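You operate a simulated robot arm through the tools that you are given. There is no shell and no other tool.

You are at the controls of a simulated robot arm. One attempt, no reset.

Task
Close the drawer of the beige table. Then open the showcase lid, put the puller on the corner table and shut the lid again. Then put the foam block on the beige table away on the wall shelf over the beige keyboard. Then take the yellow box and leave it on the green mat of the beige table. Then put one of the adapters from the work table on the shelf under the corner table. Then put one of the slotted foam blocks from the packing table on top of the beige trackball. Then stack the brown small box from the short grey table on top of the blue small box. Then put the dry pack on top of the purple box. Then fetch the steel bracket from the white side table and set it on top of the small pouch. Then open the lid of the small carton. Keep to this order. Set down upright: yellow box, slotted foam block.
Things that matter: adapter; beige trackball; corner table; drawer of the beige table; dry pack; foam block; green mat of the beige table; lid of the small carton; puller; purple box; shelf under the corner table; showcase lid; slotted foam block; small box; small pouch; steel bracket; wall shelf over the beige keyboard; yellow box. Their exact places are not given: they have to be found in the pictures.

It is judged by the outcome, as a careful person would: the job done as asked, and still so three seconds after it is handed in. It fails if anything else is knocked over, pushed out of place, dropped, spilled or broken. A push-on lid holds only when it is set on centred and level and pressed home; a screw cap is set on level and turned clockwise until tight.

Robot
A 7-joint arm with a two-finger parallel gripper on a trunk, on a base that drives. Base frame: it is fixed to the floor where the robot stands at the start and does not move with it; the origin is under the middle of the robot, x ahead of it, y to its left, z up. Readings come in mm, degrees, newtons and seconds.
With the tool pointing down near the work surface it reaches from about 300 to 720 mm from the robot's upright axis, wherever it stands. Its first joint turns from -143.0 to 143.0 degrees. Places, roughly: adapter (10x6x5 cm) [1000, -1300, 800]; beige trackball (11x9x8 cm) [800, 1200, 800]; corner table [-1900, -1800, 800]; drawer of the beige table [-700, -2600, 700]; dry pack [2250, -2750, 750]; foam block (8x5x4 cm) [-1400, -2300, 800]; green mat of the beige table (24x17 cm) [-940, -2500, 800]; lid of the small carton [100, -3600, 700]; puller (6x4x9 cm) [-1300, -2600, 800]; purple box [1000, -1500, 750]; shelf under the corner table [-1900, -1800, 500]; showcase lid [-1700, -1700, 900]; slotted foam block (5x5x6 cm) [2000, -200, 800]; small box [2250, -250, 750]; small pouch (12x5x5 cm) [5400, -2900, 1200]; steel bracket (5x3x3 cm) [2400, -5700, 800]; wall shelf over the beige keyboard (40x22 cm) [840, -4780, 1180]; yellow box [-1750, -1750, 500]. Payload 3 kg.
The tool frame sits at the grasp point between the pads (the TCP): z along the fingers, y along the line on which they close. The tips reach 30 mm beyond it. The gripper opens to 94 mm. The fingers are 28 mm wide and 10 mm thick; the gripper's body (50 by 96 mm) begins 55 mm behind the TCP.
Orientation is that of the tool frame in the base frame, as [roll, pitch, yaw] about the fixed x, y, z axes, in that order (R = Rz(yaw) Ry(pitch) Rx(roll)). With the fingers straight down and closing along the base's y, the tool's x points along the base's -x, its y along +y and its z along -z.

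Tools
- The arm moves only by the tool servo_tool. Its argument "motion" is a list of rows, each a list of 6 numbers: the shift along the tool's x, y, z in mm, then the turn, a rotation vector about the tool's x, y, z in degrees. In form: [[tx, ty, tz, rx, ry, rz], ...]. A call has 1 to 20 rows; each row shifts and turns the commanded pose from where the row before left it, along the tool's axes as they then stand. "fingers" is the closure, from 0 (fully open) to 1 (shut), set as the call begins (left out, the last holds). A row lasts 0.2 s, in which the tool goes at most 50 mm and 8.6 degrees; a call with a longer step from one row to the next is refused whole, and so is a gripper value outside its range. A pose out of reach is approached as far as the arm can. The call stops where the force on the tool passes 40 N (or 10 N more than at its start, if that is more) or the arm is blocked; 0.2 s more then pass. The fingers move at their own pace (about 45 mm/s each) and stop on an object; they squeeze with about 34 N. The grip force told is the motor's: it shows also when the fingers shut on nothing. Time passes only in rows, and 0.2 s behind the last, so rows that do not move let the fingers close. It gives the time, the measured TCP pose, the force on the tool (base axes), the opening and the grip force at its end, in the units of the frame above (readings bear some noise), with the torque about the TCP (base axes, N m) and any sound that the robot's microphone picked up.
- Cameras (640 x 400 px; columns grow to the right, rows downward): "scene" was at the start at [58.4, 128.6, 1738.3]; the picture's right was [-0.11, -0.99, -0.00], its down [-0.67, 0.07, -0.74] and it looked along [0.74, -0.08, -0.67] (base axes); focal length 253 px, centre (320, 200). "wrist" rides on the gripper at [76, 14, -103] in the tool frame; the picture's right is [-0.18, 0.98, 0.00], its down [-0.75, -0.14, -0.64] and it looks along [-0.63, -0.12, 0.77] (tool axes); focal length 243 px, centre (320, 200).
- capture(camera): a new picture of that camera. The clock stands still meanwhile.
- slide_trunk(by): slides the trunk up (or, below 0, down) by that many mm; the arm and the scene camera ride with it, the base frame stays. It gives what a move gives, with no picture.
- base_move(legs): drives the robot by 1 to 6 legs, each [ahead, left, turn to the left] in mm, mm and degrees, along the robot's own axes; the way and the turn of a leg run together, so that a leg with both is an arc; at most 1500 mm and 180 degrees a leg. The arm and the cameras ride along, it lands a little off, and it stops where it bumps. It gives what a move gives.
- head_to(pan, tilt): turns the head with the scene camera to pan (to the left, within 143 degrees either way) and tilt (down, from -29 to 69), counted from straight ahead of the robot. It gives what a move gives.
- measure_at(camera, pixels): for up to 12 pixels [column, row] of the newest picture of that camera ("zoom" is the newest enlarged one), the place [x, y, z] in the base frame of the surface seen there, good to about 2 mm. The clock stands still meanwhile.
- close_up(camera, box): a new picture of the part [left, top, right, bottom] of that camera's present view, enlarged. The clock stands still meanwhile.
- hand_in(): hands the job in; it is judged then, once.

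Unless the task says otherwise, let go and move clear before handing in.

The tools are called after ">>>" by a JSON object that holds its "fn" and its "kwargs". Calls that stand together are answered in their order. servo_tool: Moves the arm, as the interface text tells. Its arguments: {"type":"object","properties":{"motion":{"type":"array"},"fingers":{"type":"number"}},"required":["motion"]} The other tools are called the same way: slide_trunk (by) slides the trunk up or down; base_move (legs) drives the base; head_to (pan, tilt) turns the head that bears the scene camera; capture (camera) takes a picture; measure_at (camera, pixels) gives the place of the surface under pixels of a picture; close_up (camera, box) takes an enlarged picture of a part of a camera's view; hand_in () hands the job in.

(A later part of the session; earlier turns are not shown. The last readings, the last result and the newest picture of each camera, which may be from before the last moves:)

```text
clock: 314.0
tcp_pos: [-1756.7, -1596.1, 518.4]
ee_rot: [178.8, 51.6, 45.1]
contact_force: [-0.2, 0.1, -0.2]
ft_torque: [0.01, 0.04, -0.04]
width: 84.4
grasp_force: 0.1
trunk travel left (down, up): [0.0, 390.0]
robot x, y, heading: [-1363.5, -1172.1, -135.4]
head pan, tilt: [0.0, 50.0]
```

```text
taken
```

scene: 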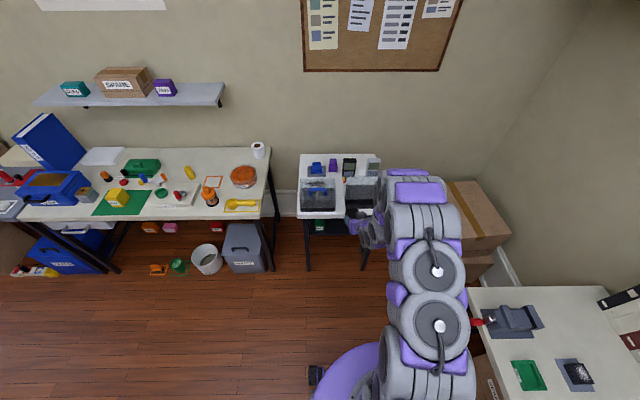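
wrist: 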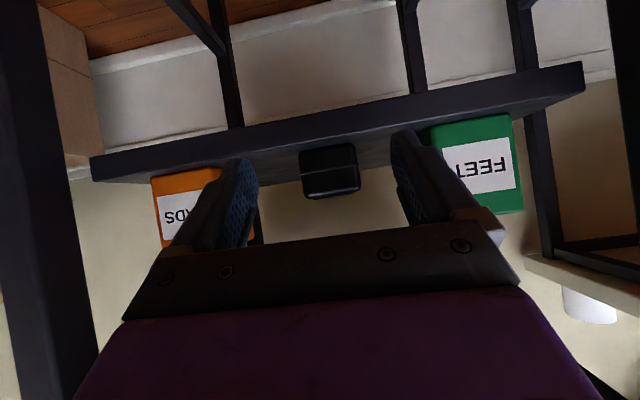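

The adapter rests on the shelf (330,170). Next: slotted foam block. I back away, straighten the tool, raise the trunk and turn toward the packing table.

>>> {"fn": "base_move", "kwargs": {"legs": [[-330, 0, 0.3]]}}

>>> {"fn": "servo_tool", "kwargs": {"motion": [[-15, 0, -25, 0, 8.5, 0], [-15, 0, -25, 0, 8.5, 0], [-15, 0, -25, 0, 8.5, 0], [-10, 0, -30, 0, 8.5, 0], [0, 0, -35, 0, 8.5, 0], [0, 0, -35, 0, 8.5, 0], [0, 0, -40, -1, 0.6, 0]], "fingers": 0}}

>>> {"fn": "slide_trunk", "kwargs": {"by": 175}}

>>> {"fn": "base_move", "kwargs": {"legs": [[0, 700, 0], [-900, 0, 0], [0, 0, 179.5]]}}

>>> {"fn": "capture", "kwargs": {"camera": "scene"}}

```text
clock: 316.1
tcp_pos: [-1521.8, -1362.1, 517.4]
ee_rot: [178.8, 51.6, 45.3]
contact_force: [-0.1, -1.1, 0.2]
ft_torque: [-0.03, 0.01, -0.02]
width: 84.4
grasp_force: 0.1
trunk travel left (down, up): [0.0, 390.0]
robot x, y, heading: [-1134.3, -938.8, -134.9]
head pan, tilt: [0.0, 50.0]
```

```text
clock: 317.7
tcp_pos: [-1495.8, -1332.4, 743.3]
ee_rot: [178.2, -0.1, 46.2]
contact_force: [-0.1, -0.1, 0.5]
ft_torque: [-0.04, 0.01, 0.01]
width: 93.9
grasp_force: 0.1
trunk travel left (down, up): [0.0, 390.0]
robot x, y, heading: [-1129.1, -943.0, -134.9]
head pan, tilt: [0.0, 50.0]
```

```text
clock: 319.7
tcp_pos: [-1496.6, -1330.5, 917.2]
ee_rot: [178.2, 0.1, 46.2]
contact_force: [-0.1, 0.5, -0.2]
ft_torque: [0.0, -0.01, 0.01]
width: 94.0
grasp_force: 0.1
trunk travel left (down, up): [-175.0, 215.0]
robot x, y, heading: [-1124.9, -939.5, -135.0]
head pan, tilt: [0.0, 50.0]
```

```text
clock: 335.2
tcp_pos: [387.3, -410.6, 918.7]
ee_rot: [178.2, 0.1, -135.2]
contact_force: [0.1, 0.1, -0.9]
ft_torque: [0.0, 0.0, 0.0]
width: 93.8
grasp_force: 0.0
trunk travel left (down, up): [-175.0, 215.0]
robot x, y, heading: [11.0, -791.8, 43.4]
head pan, tilt: [0.0, 50.0]
```

```text
taken
```

scene: 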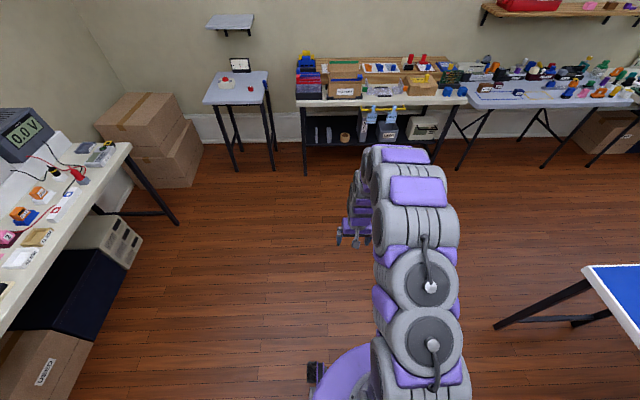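

I see the small table with the trackball (237,85) and the packing table (380,95). I zoom on both and measure.

>>> {"fn": "close_up", "kwargs": {"camera": "scene", "box": [190, 10, 480, 190]}}

>>> {"fn": "close_up", "kwargs": {"camera": "scene", "box": [285, 40, 475, 160]}}

>>> {"fn": "measure_at", "kwargs": {"camera": "scene", "pixels": [[227, 83], [225, 90], [205, 100], [265, 100], [298, 103], [465, 103], [235, 170], [305, 172], [230, 20], [250, 87], [420, 100], [620, 105]]}}

```text
2.21 times, centred on (335, 100) of scene
```

zoom: 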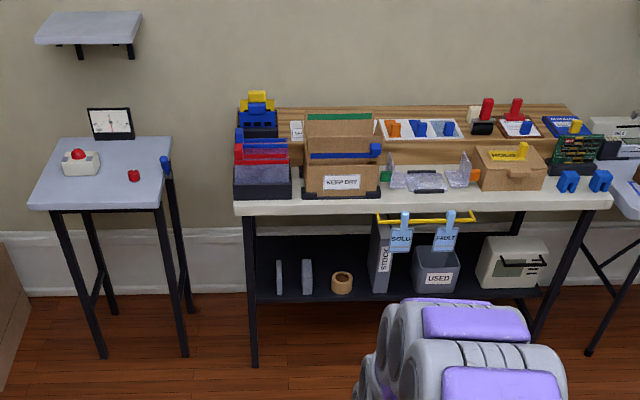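

```text
3.33 times, centred on (380, 100) of scene
```

zoom: 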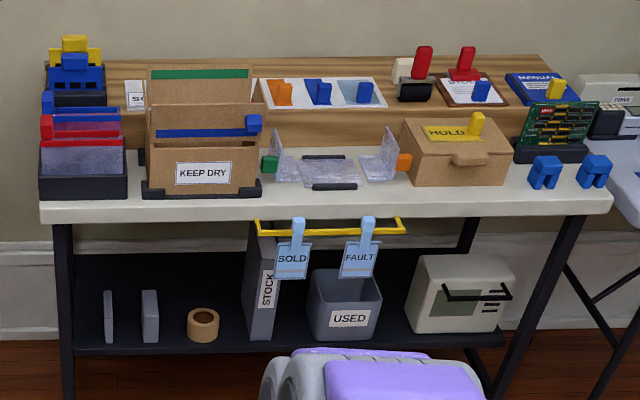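

```text
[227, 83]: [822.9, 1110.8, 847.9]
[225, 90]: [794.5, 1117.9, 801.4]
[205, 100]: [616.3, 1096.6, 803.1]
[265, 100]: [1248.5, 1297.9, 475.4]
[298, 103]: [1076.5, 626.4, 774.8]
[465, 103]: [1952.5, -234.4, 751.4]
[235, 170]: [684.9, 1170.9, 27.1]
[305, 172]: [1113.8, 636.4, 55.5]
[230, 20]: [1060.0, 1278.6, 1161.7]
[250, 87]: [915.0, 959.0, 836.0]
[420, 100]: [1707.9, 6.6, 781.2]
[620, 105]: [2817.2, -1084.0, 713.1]
```

The two blue slotted blocks stand at the packing table's right front end (zoom 545,172 and 593,172). I drive there: forward, then right, then forward.

>>> {"fn": "base_move", "kwargs": {"legs": [[950, 0, 1.6], [0, -850, 0], [300, 0, 0]]}}

>>> {"fn": "capture", "kwargs": {"camera": "scene"}}

```text
clock: 345.9
tcp_pos: [1860.2, -115.2, 918.6]
ee_rot: [178.3, 0.0, -133.1]
contact_force: [-0.5, 0.2, -0.4]
ft_torque: [-0.02, -0.01, 0.0]
width: 94.2
grasp_force: 0.0
trunk travel left (down, up): [-175.0, 215.0]
robot x, y, heading: [1503.8, -512.0, 45.5]
head pan, tilt: [0.0, 50.0]
```

```text
taken
```

scene: 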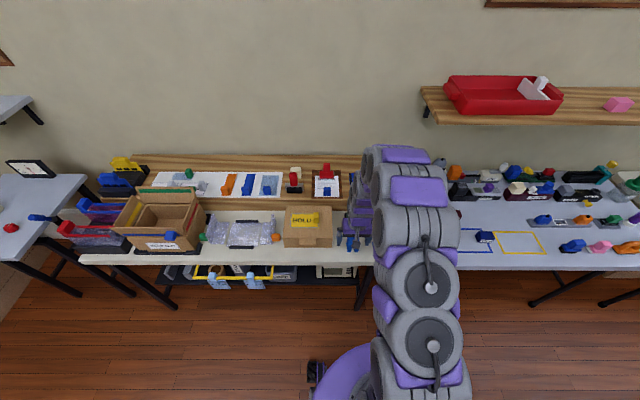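

The arm hides the blocks in the scene view; I use the wrist camera.

>>> {"fn": "capture", "kwargs": {"camera": "wrist"}}

```text
taken
```

wrist: 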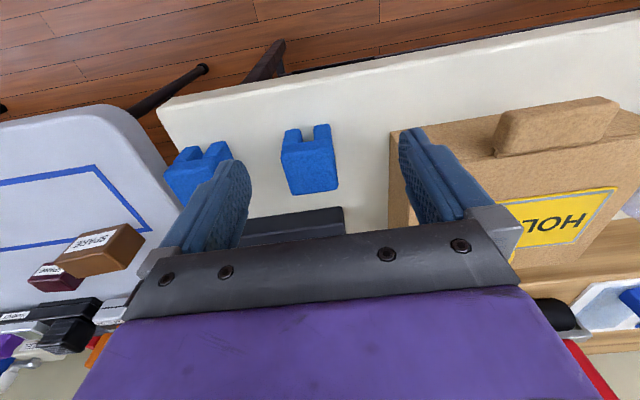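

Two blue slotted blocks are at (310,155) and (200,165). I zoom and measure.

>>> {"fn": "close_up", "kwargs": {"camera": "wrist", "box": [150, 100, 390, 230]}}

>>> {"fn": "measure_at", "kwargs": {"camera": "wrist", "pixels": [[286, 145], [329, 140], [288, 186], [335, 184], [292, 132], [323, 128], [308, 142], [176, 165], [222, 145], [310, 165], [395, 200], [235, 120]]}}

```text
2.67 times, centred on (270, 165) of wrist
```

zoom: 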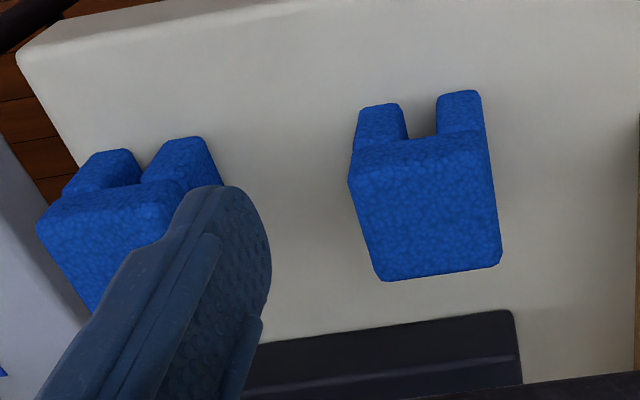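

```text
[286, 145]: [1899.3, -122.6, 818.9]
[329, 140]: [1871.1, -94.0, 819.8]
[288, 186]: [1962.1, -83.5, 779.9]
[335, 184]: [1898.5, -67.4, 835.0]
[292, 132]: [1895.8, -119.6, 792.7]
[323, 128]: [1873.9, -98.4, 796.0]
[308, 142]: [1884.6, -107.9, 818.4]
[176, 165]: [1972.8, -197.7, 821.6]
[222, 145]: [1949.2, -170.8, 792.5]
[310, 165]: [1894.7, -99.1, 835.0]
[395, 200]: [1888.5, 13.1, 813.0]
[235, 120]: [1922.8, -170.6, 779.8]
```

The packing table top is z=780; the blocks are inverted-U, tops z≈837. I check what stands behind them (dark base at (300,224)) before descending.

>>> {"fn": "measure_at", "kwargs": {"camera": "zoom", "pixels": [[300, 345], [510, 325], [515, 375], [400, 350], [425, 120], [380, 120], [460, 115], [355, 180], [490, 160], [495, 262], [385, 278], [110, 170]]}}

>>> {"fn": "servo_tool", "kwargs": {"motion": [[0, 0, -40, 1.7, 0, 0], [0, 0, -40, 0, 0, 0], [40, 0, 0, 0, 0, 0], [40, 0, 0, 0, 0, 0], [40, 0, 0, 0, 0, 0]]}}

>>> {"fn": "capture", "kwargs": {"camera": "wrist"}}

```text
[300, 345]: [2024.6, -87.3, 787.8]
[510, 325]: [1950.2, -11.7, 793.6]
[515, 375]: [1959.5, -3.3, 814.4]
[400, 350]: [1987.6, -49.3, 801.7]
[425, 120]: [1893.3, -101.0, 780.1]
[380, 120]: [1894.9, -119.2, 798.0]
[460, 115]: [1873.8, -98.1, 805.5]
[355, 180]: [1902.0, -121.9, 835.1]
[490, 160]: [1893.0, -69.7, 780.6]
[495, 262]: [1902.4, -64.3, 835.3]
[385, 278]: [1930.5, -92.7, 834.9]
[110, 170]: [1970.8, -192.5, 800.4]
```

```text
clock: 347.1
tcp_pos: [1780.3, -208.3, 1000.5]
ee_rot: [179.8, 0.3, -133.1]
contact_force: [-0.1, 0.5, 0.2]
ft_torque: [-0.01, 0.02, -0.04]
width: 94.0
grasp_force: 0.0
trunk travel left (down, up): [-175.0, 215.0]
robot x, y, heading: [1499.3, -513.5, 45.5]
head pan, tilt: [0.0, 50.0]
```

```text
taken
```

wrist: 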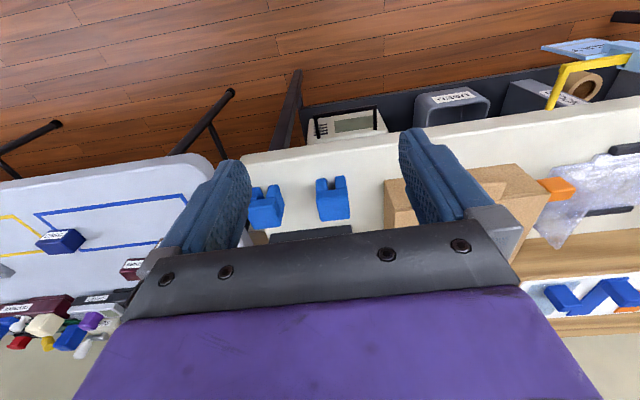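

The block's top centre is at (1902,-92), top z=835. I go over it and lower partway.

>>> {"fn": "servo_tool", "kwargs": {"motion": [[-42, -2.5, 0, 0, 0, 0], [-42, -2.5, 0, 0, 0, 0], [-42, -2.5, 0, 0, 0, 0], [-42, -2.5, 0, 0, 0, 1.9], [0, 0, 40, 0, 0, 0], [0, 0, 40, 0, 0, 0], [0, 0, 40, 0, 0, 0]]}}

>>> {"fn": "capture", "kwargs": {"camera": "wrist"}}

```text
clock: 348.7
tcp_pos: [1902.6, -92.0, 880.0]
ee_rot: [179.8, 0.1, -135.0]
contact_force: [-0.3, -0.4, 0.1]
ft_torque: [-0.03, 0.0, 0.01]
width: 94.0
grasp_force: 0.1
trunk travel left (down, up): [-175.0, 215.0]
robot x, y, heading: [1503.1, -512.2, 45.6]
head pan, tilt: [0.0, 50.0]
```

```text
taken
```

wrist: 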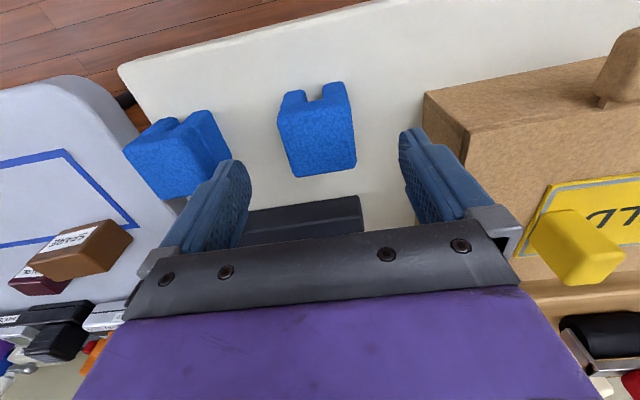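

Centred. I narrow the opening to ~70 mm to stay clear of the other block, then lower to z≈815 and grip.

>>> {"fn": "servo_tool", "kwargs": {"motion": [[0, 0, 0, 0, 0, 0], [0, 0, 0, 0, 0, 0], [0, 0, 25, 0, 0, 0], [0, 0, 25, 0, 0, 0], [0, 0, 14, 0, 0, 0]], "fingers": 0.24}}

>>> {"fn": "servo_tool", "kwargs": {"motion": [[0, 0, 0, 0, 0, 0], [0, 0, 0, 0, 0, 0], [0, 0, 0, 0, 0, 0], [0, 0, 0, 0, 0, 0]], "fingers": 1}}

>>> {"fn": "capture", "kwargs": {"camera": "wrist"}}

```text
clock: 349.9
tcp_pos: [1904.5, -91.0, 815.2]
ee_rot: [179.9, 0.3, -134.9]
contact_force: [0.5, -1.0, 0.6]
ft_torque: [0.0, 0.04, 0.0]
width: 71.3
grasp_force: 0.1
trunk travel left (down, up): [-175.0, 215.0]
robot x, y, heading: [1501.2, -508.8, 45.7]
head pan, tilt: [0.0, 50.0]
```

```text
clock: 350.9
tcp_pos: [1904.4, -91.1, 817.1]
ee_rot: [179.9, 0.3, -135.0]
contact_force: [0.7, 1.0, 0.8]
ft_torque: [0.08, -0.02, -0.03]
width: 51.5
grasp_force: 34.3
trunk travel left (down, up): [-175.0, 215.0]
robot x, y, heading: [1502.1, -514.7, 45.7]
head pan, tilt: [0.0, 50.0]
```

```text
taken
```

wrist: 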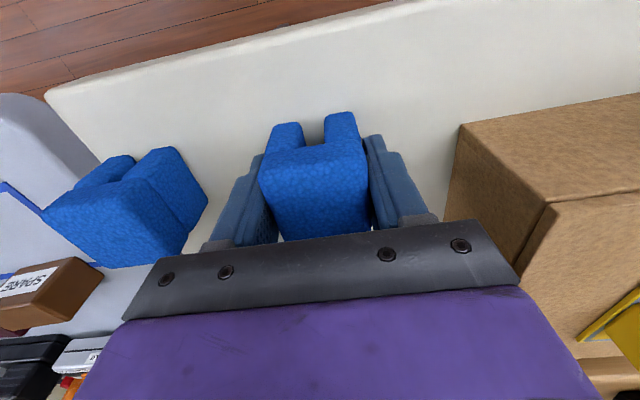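

The block is held (51.5 mm). I lift it, retract in front of the table edge, and drive left to the trackball table.

>>> {"fn": "servo_tool", "kwargs": {"motion": [[0, 0, -20, 0, 0, 0], [0, 0, -40, 0, 0, 0], [0, 0, -45, 0, 0, 0], [0, 0, -45, 0, 0, 0], [45, 0, 0, 0, 0, 0], [45, 0, 0, 0, 0, 0], [45, 0, 0, 0, 0, 0], [45, 0, 0, 0, 0, 0], [30, 0, 0, 0, 0, 0]]}}

>>> {"fn": "base_move", "kwargs": {"legs": [[0, 1500, -0.6], [0, 60, 0]]}}

>>> {"fn": "capture", "kwargs": {"camera": "scene"}}

```text
clock: 352.9
tcp_pos: [1753.7, -241.4, 964.8]
ee_rot: [179.9, 0.3, -135.0]
contact_force: [0.1, 0.0, -0.4]
ft_torque: [-0.02, 0.0, -0.03]
width: 51.6
grasp_force: 33.3
trunk travel left (down, up): [-175.0, 215.0]
robot x, y, heading: [1500.0, -510.7, 45.4]
head pan, tilt: [0.0, 50.0]
```

```text
clock: 360.9
tcp_pos: [661.2, 827.4, 965.7]
ee_rot: [178.3, 0.4, -135.3]
contact_force: [-0.5, -0.4, 0.4]
ft_torque: [0.0, 0.08, 0.0]
width: 51.6
grasp_force: 34.4
trunk travel left (down, up): [-175.0, 215.0]
robot x, y, heading: [392.8, 571.4, 45.8]
head pan, tilt: [0.0, 50.0]
```

```text
taken
```

scene: 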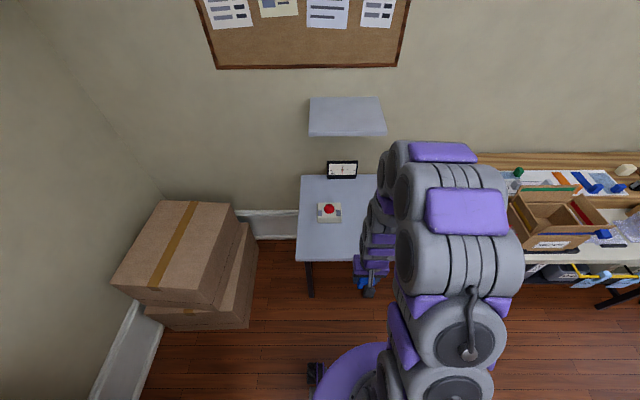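

The trackball is at (329,212), with a wall shelf above at (347,115). I zoom and measure.

>>> {"fn": "close_up", "kwargs": {"camera": "scene", "box": [295, 180, 375, 230]}}

>>> {"fn": "measure_at", "kwargs": {"camera": "zoom", "pixels": [[272, 235], [245, 230], [300, 235], [272, 250], [195, 205], [350, 205], [190, 270], [355, 275], [275, 300], [192, 330], [355, 335], [272, 215]]}}

>>> {"fn": "measure_at", "kwargs": {"camera": "scene", "pixels": [[312, 135], [385, 133], [346, 115], [342, 165], [300, 258], [360, 255], [302, 180]]}}

```text
8.00 times, centred on (335, 205) of scene
```

zoom: 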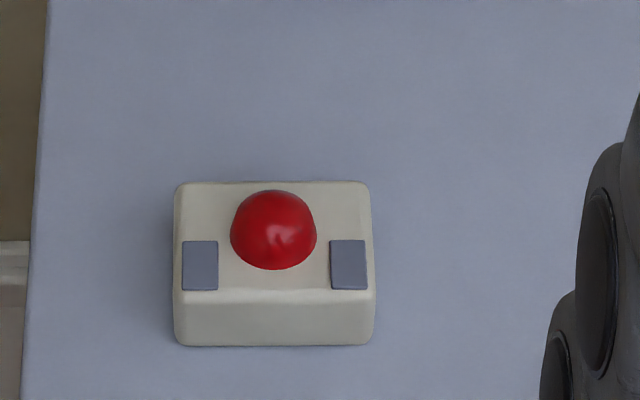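

```text
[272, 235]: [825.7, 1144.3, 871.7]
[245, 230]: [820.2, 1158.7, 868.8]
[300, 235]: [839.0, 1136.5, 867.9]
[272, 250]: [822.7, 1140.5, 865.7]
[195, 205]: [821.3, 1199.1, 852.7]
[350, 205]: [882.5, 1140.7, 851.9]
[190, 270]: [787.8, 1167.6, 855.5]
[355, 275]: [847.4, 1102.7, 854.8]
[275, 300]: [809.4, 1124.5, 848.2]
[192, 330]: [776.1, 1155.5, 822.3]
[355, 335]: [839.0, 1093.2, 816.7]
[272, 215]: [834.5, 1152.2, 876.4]
```

```text
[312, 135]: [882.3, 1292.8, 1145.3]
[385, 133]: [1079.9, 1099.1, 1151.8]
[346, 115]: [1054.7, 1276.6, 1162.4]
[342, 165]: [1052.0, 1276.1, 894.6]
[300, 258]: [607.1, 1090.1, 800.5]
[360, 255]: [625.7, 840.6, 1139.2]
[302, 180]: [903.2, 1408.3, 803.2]
```

The trackball casing top is z≈852 with a red ball Ø~42 mm on it (top 877) at (836,1154). I drive closer to examine it from above.

>>> {"fn": "base_move", "kwargs": {"legs": [[165, 100, -0.6]]}}

>>> {"fn": "servo_tool", "kwargs": {"motion": [[-40, 0, -30, 0, 0, 0], [-40, 0, -30, 0, 0, 0]]}}

>>> {"fn": "capture", "kwargs": {"camera": "wrist"}}

>>> {"fn": "capture", "kwargs": {"camera": "scene"}}

```text
clock: 362.5
tcp_pos: [706.3, 1013.1, 964.9]
ee_rot: [178.6, 0.3, -136.0]
contact_force: [0.3, -0.2, -0.3]
ft_torque: [0.01, 0.02, -0.02]
width: 51.8
grasp_force: 33.5
trunk travel left (down, up): [-175.0, 215.0]
robot x, y, heading: [435.0, 758.1, 45.0]
head pan, tilt: [0.0, 50.0]
```

```text
clock: 363.1
tcp_pos: [753.0, 1080.3, 1025.7]
ee_rot: [179.2, 0.4, -136.0]
contact_force: [0.6, 1.3, 0.3]
ft_torque: [-0.09, -0.05, -0.02]
width: 51.8
grasp_force: 34.2
trunk travel left (down, up): [-175.0, 215.0]
robot x, y, heading: [431.0, 762.9, 45.2]
head pan, tilt: [0.0, 50.0]
```

```text
taken
```

wrist: 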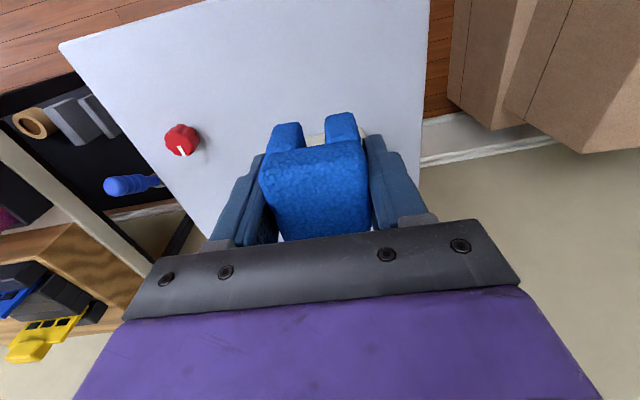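

```text
taken
```

scene: 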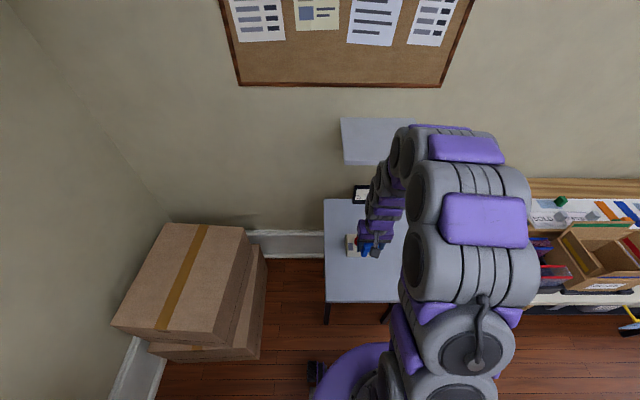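

The held block hides the trackball. I shift the tool right and forward to look at it beside the block.

>>> {"fn": "servo_tool", "kwargs": {"motion": [[-40, -20, 0, 0.4, 0, 0], [-40, -40, 0, 0.4, 0, -1], [-30, -40, 0, 0, 0, 0]]}}

>>> {"fn": "capture", "kwargs": {"camera": "wrist"}}

```text
refused: row 2 steps farther than a row can; nothing moved
```

```text
taken
```

wrist: 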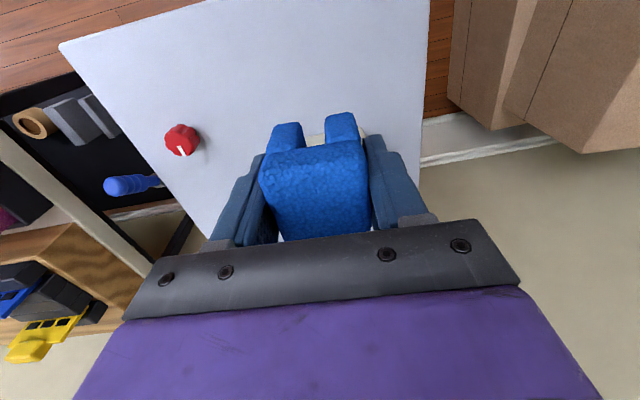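

>>> {"fn": "servo_tool", "kwargs": {"motion": [[-35, -25, 0, 0.4, 0, 0], [-35, -30, 0, 0.4, 0, -1], [-35, -30, 0, 0, 0, 0], [0, -15, 0, 0, 0, 0]]}}

>>> {"fn": "capture", "kwargs": {"camera": "wrist"}}

```text
clock: 364.1
tcp_pos: [910.4, 1066.7, 1026.4]
ee_rot: [179.5, 0.4, -135.0]
contact_force: [-0.3, -0.3, -1.0]
ft_torque: [0.04, -0.01, -0.01]
width: 51.5
grasp_force: 34.7
trunk travel left (down, up): [-175.0, 215.0]
robot x, y, heading: [436.7, 758.0, 44.8]
head pan, tilt: [0.0, 50.0]
```

```text
taken
```

wrist: 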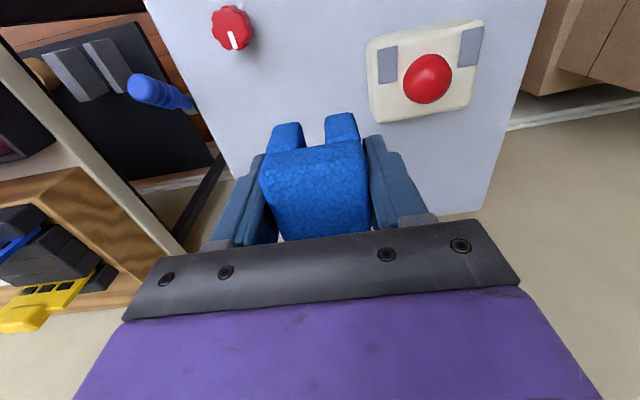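

The trackball is visible at (425,70). I zoom and measure the casing and ball precisely.

>>> {"fn": "close_up", "kwargs": {"camera": "wrist", "box": [350, 10, 500, 130]}}

>>> {"fn": "measure_at", "kwargs": {"camera": "zoom", "pixels": [[95, 100], [90, 430], [75, 200], [540, 60], [510, 330], [300, 70], [300, 400], [325, 250], [400, 250], [330, 300], [250, 260], [330, 180]]}}

```text
3.33 times, centred on (425, 70) of wrist
```

zoom: 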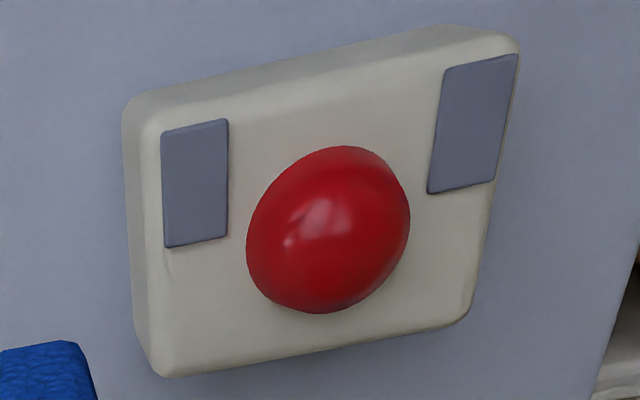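

```text
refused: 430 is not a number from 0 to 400
```

>>> {"fn": "measure_at", "kwargs": {"camera": "zoom", "pixels": [[165, 140], [168, 240], [220, 235], [160, 365], [465, 310], [505, 60], [440, 185], [490, 175], [320, 215], [255, 240], [402, 215], [320, 305]]}}

>>> {"fn": "measure_at", "kwargs": {"camera": "zoom", "pixels": [[330, 155], [345, 190], [290, 200], [380, 200], [345, 240], [300, 270], [200, 280], [300, 110], [430, 240], [180, 360], [455, 320], [150, 300]]}}

```text
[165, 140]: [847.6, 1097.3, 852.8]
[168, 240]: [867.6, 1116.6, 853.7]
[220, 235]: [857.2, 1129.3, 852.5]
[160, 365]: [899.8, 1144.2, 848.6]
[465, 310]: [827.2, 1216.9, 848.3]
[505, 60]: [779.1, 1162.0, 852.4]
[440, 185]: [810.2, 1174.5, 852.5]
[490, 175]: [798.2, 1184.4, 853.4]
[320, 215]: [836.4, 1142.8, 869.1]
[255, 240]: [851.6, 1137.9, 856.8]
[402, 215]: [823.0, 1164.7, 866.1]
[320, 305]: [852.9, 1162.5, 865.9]
```

```text
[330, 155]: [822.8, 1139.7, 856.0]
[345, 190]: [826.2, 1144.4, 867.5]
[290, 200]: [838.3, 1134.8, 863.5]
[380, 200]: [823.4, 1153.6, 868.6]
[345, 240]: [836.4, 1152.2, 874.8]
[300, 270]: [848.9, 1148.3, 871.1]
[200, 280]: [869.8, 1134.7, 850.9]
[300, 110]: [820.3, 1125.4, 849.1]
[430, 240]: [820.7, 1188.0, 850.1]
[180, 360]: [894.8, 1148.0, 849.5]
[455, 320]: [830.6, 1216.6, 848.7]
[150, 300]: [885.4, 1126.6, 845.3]
```

The casing's flat top is z≈850 with raised pads only at the front; the ball (r≈21) is at (836,1153). The block won't balance on a ball, but it sits stably on the casing just behind it: block centre at (836.5,1200). I rotate the tool to yaw −90 and move above that spot.

>>> {"fn": "servo_tool", "kwargs": {"motion": [[0, 0, 0, 0, 0, -7.5], [0, 0, 0, 0, 0, -7.5], [0, 0, 0, 0, 0, -7.5], [0, 0, 0, 0, 0, -7.5], [0, 0, 0, 0, 0, -7.5], [0, 0, 0, 0, 0, -7.5], [-34, 18.5, 0, 0, 0, 0], [-34, 18.5, 0, 0, 0, 0], [-34, 18.5, 0, 0, 0, 0], [-33, 18.4, 0, 0, 0, 0]]}}

>>> {"fn": "capture", "kwargs": {"camera": "wrist"}}

>>> {"fn": "capture", "kwargs": {"camera": "scene"}}

```text
clock: 366.3
tcp_pos: [835.5, 1205.1, 1026.3]
ee_rot: [179.9, 0.6, -90.1]
contact_force: [0.7, 0.0, 0.2]
ft_torque: [-0.03, -0.02, 0.04]
width: 51.5
grasp_force: 33.9
trunk travel left (down, up): [-175.0, 215.0]
robot x, y, heading: [435.9, 759.6, 45.2]
head pan, tilt: [0.0, 50.0]
```

```text
taken
```

wrist: 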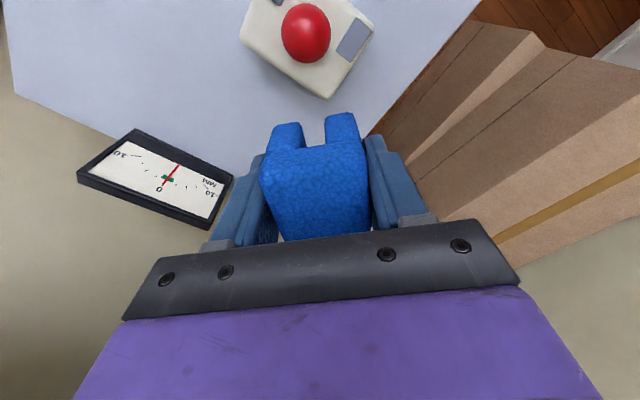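

```text
taken
```

scene: 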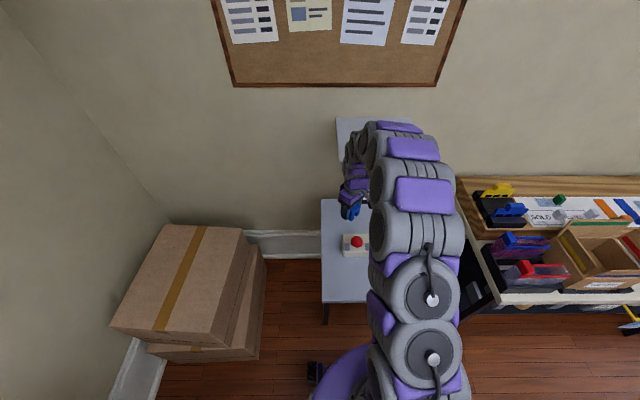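

The ball is at (306,32) and the casing's rear corner at (325,97). I measure the casing's rear corner and edges from this view to verify the landing spot.

>>> {"fn": "close_up", "kwargs": {"camera": "wrist", "box": [220, 0, 400, 110]}}

>>> {"fn": "measure_at", "kwargs": {"camera": "wrist", "pixels": [[325, 92], [322, 80], [305, 85], [340, 80], [320, 66], [290, 75], [348, 70], [307, 40], [306, 58], [325, 98], [270, 60], [356, 60]]}}

```text
3.56 times, centred on (310, 55) of wrist
```

zoom: 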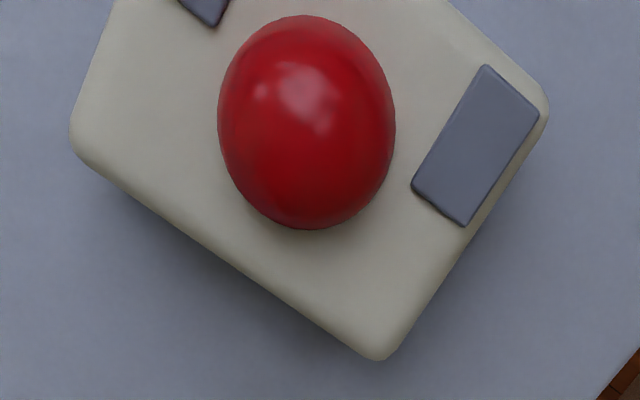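

```text
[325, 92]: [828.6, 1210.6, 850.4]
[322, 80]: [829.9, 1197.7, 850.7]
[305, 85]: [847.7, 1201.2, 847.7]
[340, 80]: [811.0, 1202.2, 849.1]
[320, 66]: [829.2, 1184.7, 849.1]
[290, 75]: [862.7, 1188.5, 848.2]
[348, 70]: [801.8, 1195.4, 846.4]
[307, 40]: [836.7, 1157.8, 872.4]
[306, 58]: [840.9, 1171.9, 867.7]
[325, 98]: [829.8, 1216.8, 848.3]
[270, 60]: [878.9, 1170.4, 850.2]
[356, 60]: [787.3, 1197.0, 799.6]
```

The rear corner gives a usable flat top up to about n=1448, u=276. For the best support margin I turn the block to yaw −63 and aim its centre at (829,1203).

>>> {"fn": "servo_tool", "kwargs": {"motion": [[0, 0, 0, 0, 0, -6.75], [0, 0, 0, 0, 0, -6.75], [0, 0, 0, 0, 0, -6.75], [0, 0, 0, 0, 0, -6.75], [0, 0, 0, 0, 0, 0]]}}

```text
clock: 367.5
tcp_pos: [834.8, 1203.5, 1027.0]
ee_rot: [-179.8, 0.6, -63.0]
contact_force: [-1.0, -0.9, -0.1]
ft_torque: [0.02, 0.02, 0.03]
width: 51.5
grasp_force: 34.4
trunk travel left (down, up): [-175.0, 215.0]
robot x, y, heading: [436.6, 759.6, 44.9]
head pan, tilt: [0.0, 50.0]
```

I make the small shift and lower until the block's legs are just above the ball's height, then look.

>>> {"fn": "servo_tool", "kwargs": {"motion": [[-4, 5.4, 0, 0, 0.3, 0], [0, 0, 35, 0, 0, 0], [0, 0, 35, 0, 0, 0], [0, 0, 30, 0, 0, 0]]}}

>>> {"fn": "capture", "kwargs": {"camera": "wrist"}}

>>> {"fn": "close_up", "kwargs": {"camera": "wrist", "box": [200, 40, 440, 190]}}

```text
clock: 368.5
tcp_pos: [827.9, 1205.3, 926.2]
ee_rot: [-179.8, 0.4, -63.1]
contact_force: [0.2, 0.0, -0.1]
ft_torque: [0.01, -0.04, -0.02]
width: 51.5
grasp_force: 34.3
trunk travel left (down, up): [-175.0, 215.0]
robot x, y, heading: [438.0, 757.0, 44.9]
head pan, tilt: [0.0, 50.0]
```

```text
taken
```

wrist: 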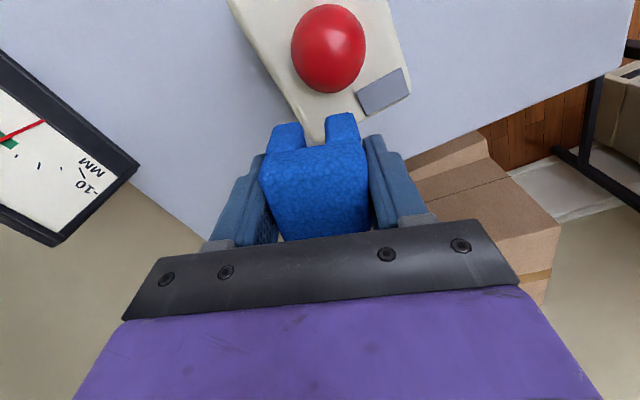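

```text
2.67 times, centred on (320, 115) of wrist
```

zoom: 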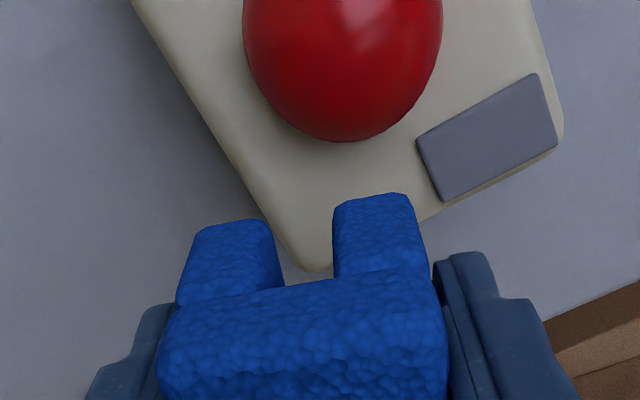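

The planned footprint lies between the ball and the corner, clear of the pad; it may be ~1 mm tight to the ball, so I back off 2 mm from it and lower slowly.

>>> {"fn": "servo_tool", "kwargs": {"motion": [[-2, 0, 6, 0, 0, 0], [0, 0, 8, 0, 0, 0], [0, 0, 6, 0, 0, 0], [0, 0, 4, 0, 0, 0], [0, 0, 0, 0, 0, 0]]}}

>>> {"fn": "capture", "kwargs": {"camera": "wrist"}}

>>> {"fn": "close_up", "kwargs": {"camera": "wrist", "box": [200, 40, 440, 190]}}

```text
clock: 369.7
tcp_pos: [826.4, 1205.9, 904.3]
ee_rot: [-179.7, 0.4, -63.0]
contact_force: [-0.3, 1.3, -0.4]
ft_torque: [0.01, 0.0, -0.01]
width: 51.5
grasp_force: 34.1
trunk travel left (down, up): [-175.0, 215.0]
robot x, y, heading: [438.6, 759.2, 44.9]
head pan, tilt: [0.0, 50.0]
```

```text
taken
```

wrist: 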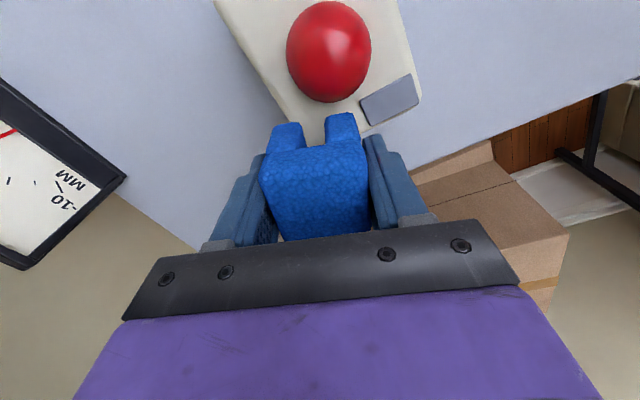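

```text
2.67 times, centred on (320, 115) of wrist
```

zoom: 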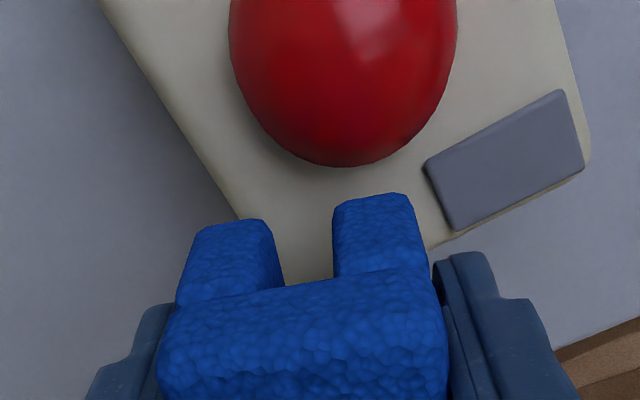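

Still clear of ball and pad. I lower the remaining ~17 mm with small steps.

>>> {"fn": "servo_tool", "kwargs": {"motion": [[0, 0, 5, 0, 0, 0], [0, 0, 4, 0, 0, 0], [0, 0, 3, 0, 0, 0], [0, 0, 2, 0, 0, 0], [0, 0, 0, 0, 0, 0]]}}

>>> {"fn": "servo_tool", "kwargs": {"motion": [[0, 0, 1, 0, 0, 0], [0, 0, 1, 0, 0, 0], [0, 0, 0, 0, 0, 0]]}}

>>> {"fn": "capture", "kwargs": {"camera": "wrist"}}

```text
clock: 370.9
tcp_pos: [828.1, 1206.1, 889.1]
ee_rot: [-179.8, 0.4, -63.0]
contact_force: [-0.5, -0.5, -0.7]
ft_torque: [-0.03, 0.0, -0.02]
width: 51.6
grasp_force: 34.3
trunk travel left (down, up): [-175.0, 215.0]
robot x, y, heading: [440.8, 756.5, 45.1]
head pan, tilt: [0.0, 50.0]
```

```text
clock: 371.7
tcp_pos: [827.8, 1206.2, 887.8]
ee_rot: [-179.9, 0.4, -63.0]
contact_force: [-0.2, 0.9, -0.5]
ft_torque: [-0.03, 0.03, 0.0]
width: 51.4
grasp_force: 34.1
trunk travel left (down, up): [-175.0, 215.0]
robot x, y, heading: [439.3, 756.5, 44.9]
head pan, tilt: [0.0, 50.0]
```

```text
taken
```

wrist: 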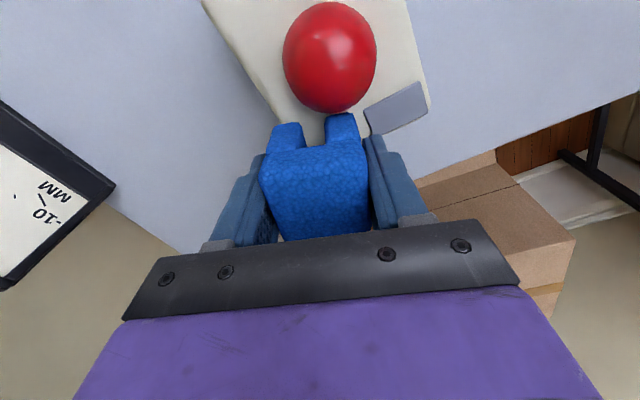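

Almost down; the block stays just clear of the ball. I lower by millimetres until contact.

>>> {"fn": "servo_tool", "kwargs": {"motion": [[0, 0, 1, 0, 0, 0], [0, 0, 1, 0, 0, 0], [0, 0, 0, 0, 0, 0]]}}

>>> {"fn": "servo_tool", "kwargs": {"motion": [[0, 0, 1, 0, 0, 0], [0, 0, 1, 0, 0, 0], [0, 0, 0, 0, 0, 0]]}}

```text
clock: 372.5
tcp_pos: [827.2, 1207.3, 885.2]
ee_rot: [-179.9, 0.3, -63.0]
contact_force: [0.2, -0.4, 3.5]
ft_torque: [-0.08, 0.06, 0.0]
width: 51.5
grasp_force: 34.5
trunk travel left (down, up): [-175.0, 215.0]
robot x, y, heading: [436.8, 760.3, 45.2]
head pan, tilt: [0.0, 50.0]
```

```text
clock: 373.3
tcp_pos: [828.2, 1207.8, 886.9]
ee_rot: [-179.5, 0.4, -63.0]
contact_force: [0.4, 0.7, 27.9]
ft_torque: [-0.25, 0.11, -0.02]
width: 51.5
grasp_force: 34.5
trunk travel left (down, up): [-175.0, 215.0]
robot x, y, heading: [435.2, 762.1, 44.9]
head pan, tilt: [0.0, 50.0]
```

Seated on the casing (28 N). I relieve the pressure and open the fingers slightly.

>>> {"fn": "servo_tool", "kwargs": {"motion": [[0, 0, -1.3, 0, 0, 0], [0, 0, 0, 0, 0, 0]]}}

>>> {"fn": "servo_tool", "kwargs": {"motion": [[0, 0, 0, 0, 0, 0], [0, 0, 0, 0, 0, 0]], "fingers": 0.4}}

>>> {"fn": "capture", "kwargs": {"camera": "wrist"}}

```text
clock: 373.9
tcp_pos: [828.3, 1207.0, 885.9]
ee_rot: [-179.6, 0.4, -63.0]
contact_force: [2.1, 3.2, 20.5]
ft_torque: [-0.02, 0.04, 0.03]
width: 51.5
grasp_force: 34.0
trunk travel left (down, up): [-175.0, 215.0]
robot x, y, heading: [434.7, 759.8, 45.0]
head pan, tilt: [0.0, 50.0]
```

```text
clock: 374.5
tcp_pos: [826.9, 1207.9, 883.8]
ee_rot: [-180.0, 0.4, -63.0]
contact_force: [-0.4, 0.3, -0.7]
ft_torque: [0.02, -0.02, 0.02]
width: 56.4
grasp_force: 0.0
trunk travel left (down, up): [-175.0, 215.0]
robot x, y, heading: [435.0, 756.6, 45.1]
head pan, tilt: [0.0, 50.0]
```

```text
taken
```

wrist: 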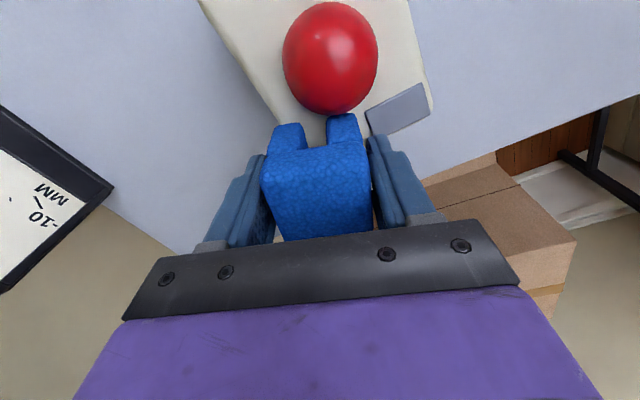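

The block stays put between the loosened fingers. I open further and rise straight up.

>>> {"fn": "servo_tool", "kwargs": {"motion": [[0, 0, 0, 0, 0, 0], [0, 0, 0, 0, 0, 0], [0, 0, -10, 0, 0, 0], [0, 0, -30, 0, 0, 0], [0, 0, -40, 0, 0, 0], [0, 0, -40, 0, 0, 0]], "fingers": 0.22}}

>>> {"fn": "capture", "kwargs": {"camera": "wrist"}}

```text
clock: 375.9
tcp_pos: [827.3, 1206.3, 1004.9]
ee_rot: [-179.9, 0.4, -63.1]
contact_force: [-0.2, -0.6, 0.5]
ft_torque: [0.01, -0.03, 0.0]
width: 73.4
grasp_force: 0.0
trunk travel left (down, up): [-175.0, 215.0]
robot x, y, heading: [441.2, 759.9, 45.1]
head pan, tilt: [0.0, 50.0]
```

```text
taken
```

wrist: 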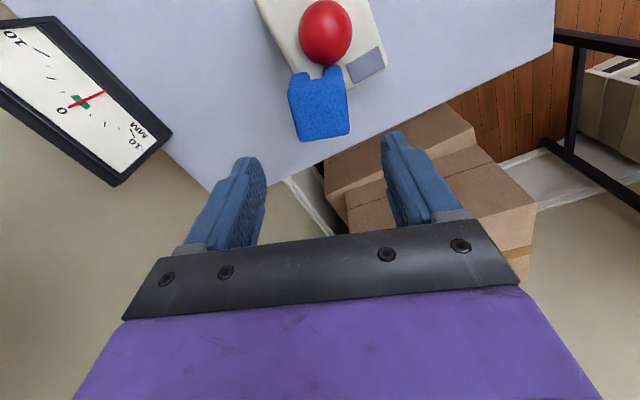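

The block stands on the trackball casing. I check its top is level.

>>> {"fn": "measure_at", "kwargs": {"camera": "wrist", "pixels": [[294, 98], [342, 92], [302, 134], [345, 128], [320, 115]]}}

>>> {"fn": "close_up", "kwargs": {"camera": "wrist", "box": [250, 0, 400, 150]}}

```text
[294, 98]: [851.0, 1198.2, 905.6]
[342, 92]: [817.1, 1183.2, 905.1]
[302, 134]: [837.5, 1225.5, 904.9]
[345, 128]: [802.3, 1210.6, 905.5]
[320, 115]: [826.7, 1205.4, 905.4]
```

```text
2.67 times, centred on (325, 75) of wrist
```

zoom: 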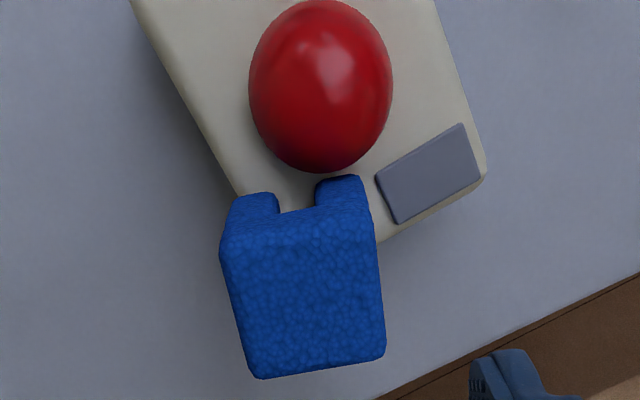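

The block's top is level at z=905. Next, the small boxes on the short grey table: I retract, turn the gripper square, and drive right.

>>> {"fn": "servo_tool", "kwargs": {"motion": [[13.9, 42.8, 0, 0, 0, 0], [13.9, 42.8, 0, 0, 0, 0], [13.9, 42.8, 0, 0, 0, 0], [13.9, 42.8, 0, 0, 0, 0], [13.9, 42.8, 0, 0, 0, 0], [13.9, 42.8, 0, 0, 0, 0], [0, 0, 0, 0, 0, 8], [0, 0, 0, 0, 0, 8], [0, 0, 0, 0, 0, 8], [0, 0, 0, 0, 0, 8], [0, 0, 0, 0, 0, 8], [0, 0, 0, 0, 0, 8], [0, 0, 0, 0, 0, 8], [0, 0, 0, 0, 0, 8], [0, 0, 0, 0, 0, 8]], "fingers": 0}}

>>> {"fn": "base_move", "kwargs": {"legs": [[-200, 0, 0], [0, -1500, 0], [0, -400, 0]]}}

>>> {"fn": "capture", "kwargs": {"camera": "scene"}}

```text
clock: 379.1
tcp_pos: [654.7, 1036.6, 1006.2]
ee_rot: [179.7, 0.3, -135.1]
contact_force: [-0.1, -0.4, 0.5]
ft_torque: [0.04, -0.02, -0.02]
width: 93.9
grasp_force: 0.1
out of reach, approached as far as the arm can: row 6
trunk travel left (down, up): [-175.0, 215.0]
robot x, y, heading: [435.5, 759.0, 44.8]
head pan, tilt: [0.0, 50.0]
```

```text
clock: 389.9
tcp_pos: [1864.9, -448.2, 1004.4]
ee_rot: [179.7, 0.3, -134.6]
contact_force: [0.8, -0.9, 0.2]
ft_torque: [0.0, 0.01, 0.02]
width: 94.0
grasp_force: 0.0
trunk travel left (down, up): [-175.0, 215.0]
robot x, y, heading: [1644.1, -726.9, 45.6]
head pan, tilt: [0.0, 50.0]
```

```text
taken
```

scene: 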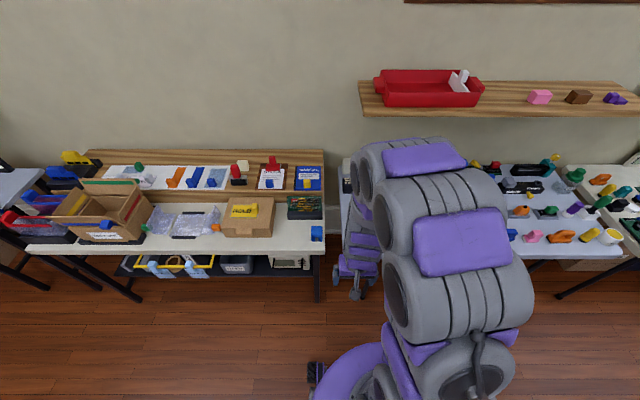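

The arm hides the grey table; I move 300 mm right so it comes into view on the left of the arm.

>>> {"fn": "base_move", "kwargs": {"legs": [[0, -330, -0.6]]}}

>>> {"fn": "capture", "kwargs": {"camera": "scene"}}

>>> {"fn": "close_up", "kwargs": {"camera": "scene", "box": [200, 130, 400, 280]}}

```text
clock: 392.0
tcp_pos: [2093.1, -674.2, 1005.0]
ee_rot: [-179.9, 0.3, -135.0]
contact_force: [0.7, -0.2, 0.0]
ft_torque: [-0.03, 0.0, 0.03]
width: 94.1
grasp_force: 0.1
trunk travel left (down, up): [-175.0, 215.0]
robot x, y, heading: [1878.6, -954.8, 44.9]
head pan, tilt: [0.0, 50.0]
```

```text
taken
```

scene: 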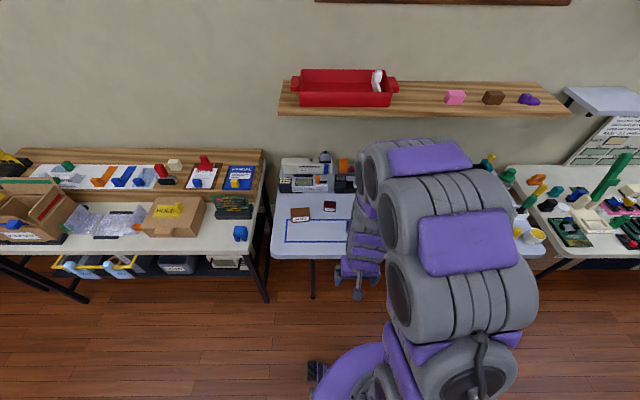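

```text
2.67 times, centred on (300, 205) of scene
```

zoom: 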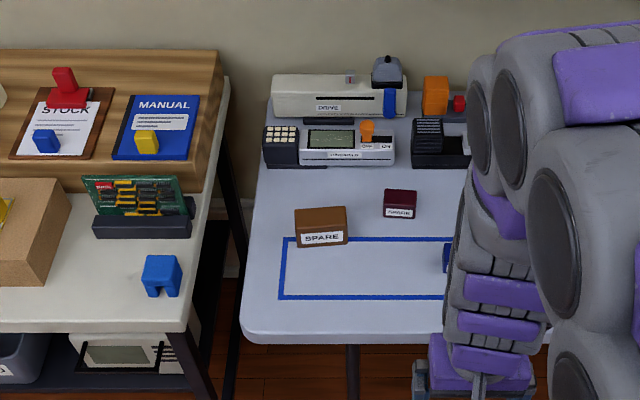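

I see the brown box "SPARE" and a bit of the blue small box behind the arm. I swing the arm right to reveal it.

>>> {"fn": "servo_tool", "kwargs": {"motion": [[20, -45, 0, 0, 0, 0], [20, -45, 0, 0, 0, 0], [0, -45, 0, 0, 0, 0], [0, -45, 0, 0, 0, 0], [0, -45, 0, 0, 0, 0]]}}

>>> {"fn": "close_up", "kwargs": {"camera": "scene", "box": [260, 150, 420, 270]}}

```text
clock: 393.2
tcp_pos: [2268.1, -854.4, 1007.2]
ee_rot: [178.9, 0.3, -135.1]
contact_force: [0.3, 1.3, 0.1]
ft_torque: [0.0, -0.01, 0.01]
width: 94.3
grasp_force: 0.0
out of reach, approached as far as the arm can: row 1, 2
trunk travel left (down, up): [-175.0, 215.0]
robot x, y, heading: [1885.5, -956.1, 44.8]
head pan, tilt: [0.0, 50.0]
```

```text
3.33 times, centred on (340, 210) of scene
```

zoom: 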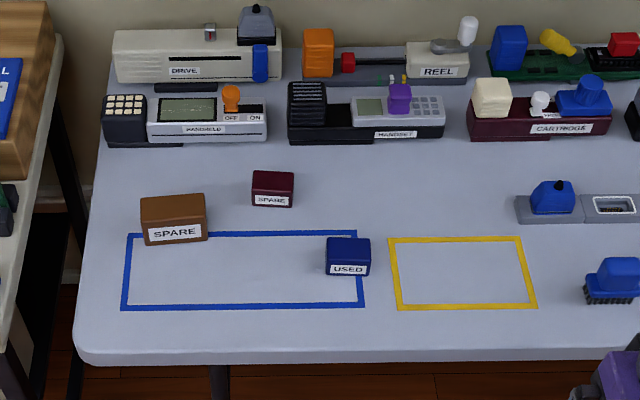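

Brown "SPARE" at (173,218) and blue "USED" at (348,257). I measure both.

>>> {"fn": "measure_at", "kwargs": {"camera": "zoom", "pixels": [[145, 203], [202, 198], [148, 225], [205, 222], [147, 243], [206, 237], [330, 242], [368, 242], [330, 255], [368, 255], [330, 275], [368, 275]]}}

>>> {"fn": "measure_at", "kwargs": {"camera": "zoom", "pixels": [[173, 205], [348, 245], [258, 178], [290, 178], [100, 345], [560, 345], [225, 290], [348, 290], [260, 205], [128, 235]]}}

```text
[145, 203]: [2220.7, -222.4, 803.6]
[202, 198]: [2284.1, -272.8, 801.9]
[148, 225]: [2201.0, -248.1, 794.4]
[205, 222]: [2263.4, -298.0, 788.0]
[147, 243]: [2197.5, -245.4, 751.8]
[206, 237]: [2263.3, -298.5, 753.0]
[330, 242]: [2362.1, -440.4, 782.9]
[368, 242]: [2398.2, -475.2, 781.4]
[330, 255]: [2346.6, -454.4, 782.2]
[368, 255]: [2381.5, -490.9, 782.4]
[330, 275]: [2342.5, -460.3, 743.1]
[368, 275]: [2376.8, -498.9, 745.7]
```

```text
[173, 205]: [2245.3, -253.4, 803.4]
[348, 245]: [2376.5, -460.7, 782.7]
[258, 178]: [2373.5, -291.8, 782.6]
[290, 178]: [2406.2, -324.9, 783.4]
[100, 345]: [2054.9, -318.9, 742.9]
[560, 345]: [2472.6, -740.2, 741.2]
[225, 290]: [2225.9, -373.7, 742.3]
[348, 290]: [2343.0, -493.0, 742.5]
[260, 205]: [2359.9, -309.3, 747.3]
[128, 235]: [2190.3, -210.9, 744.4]
```

Brown: centre (2242,-260), 61 mm tall, ~92 mm long, turned ~6°; blue: centre (2373,-464), top z=782. Table z=742. I drive between them and check the wall shelf's position.

>>> {"fn": "base_move", "kwargs": {"legs": [[150, 120, 0.2]]}}

>>> {"fn": "capture", "kwargs": {"camera": "scene"}}

>>> {"fn": "measure_at", "kwargs": {"camera": "scene", "pixels": [[250, 130], [400, 125], [330, 90], [500, 120], [320, 175], [560, 125]]}}

```text
clock: 394.8
tcp_pos: [2290.6, -662.0, 1006.7]
ee_rot: [178.9, 0.3, -134.8]
contact_force: [0.2, -0.2, 0.6]
ft_torque: [0.03, 0.02, 0.0]
width: 94.2
grasp_force: 0.1
trunk travel left (down, up): [-175.0, 215.0]
robot x, y, heading: [1901.4, -766.5, 45.0]
head pan, tilt: [0.0, 50.0]
```

```text
taken
```

scene: 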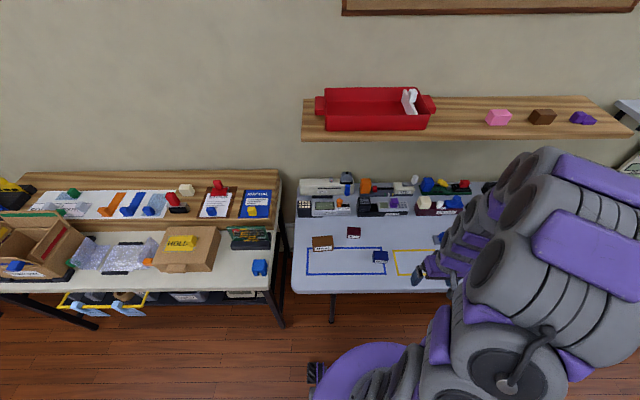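

```text
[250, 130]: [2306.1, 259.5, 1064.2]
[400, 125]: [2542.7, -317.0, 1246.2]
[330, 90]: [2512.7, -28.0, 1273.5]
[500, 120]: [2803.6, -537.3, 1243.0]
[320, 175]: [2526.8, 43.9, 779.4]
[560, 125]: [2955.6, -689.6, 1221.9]
```

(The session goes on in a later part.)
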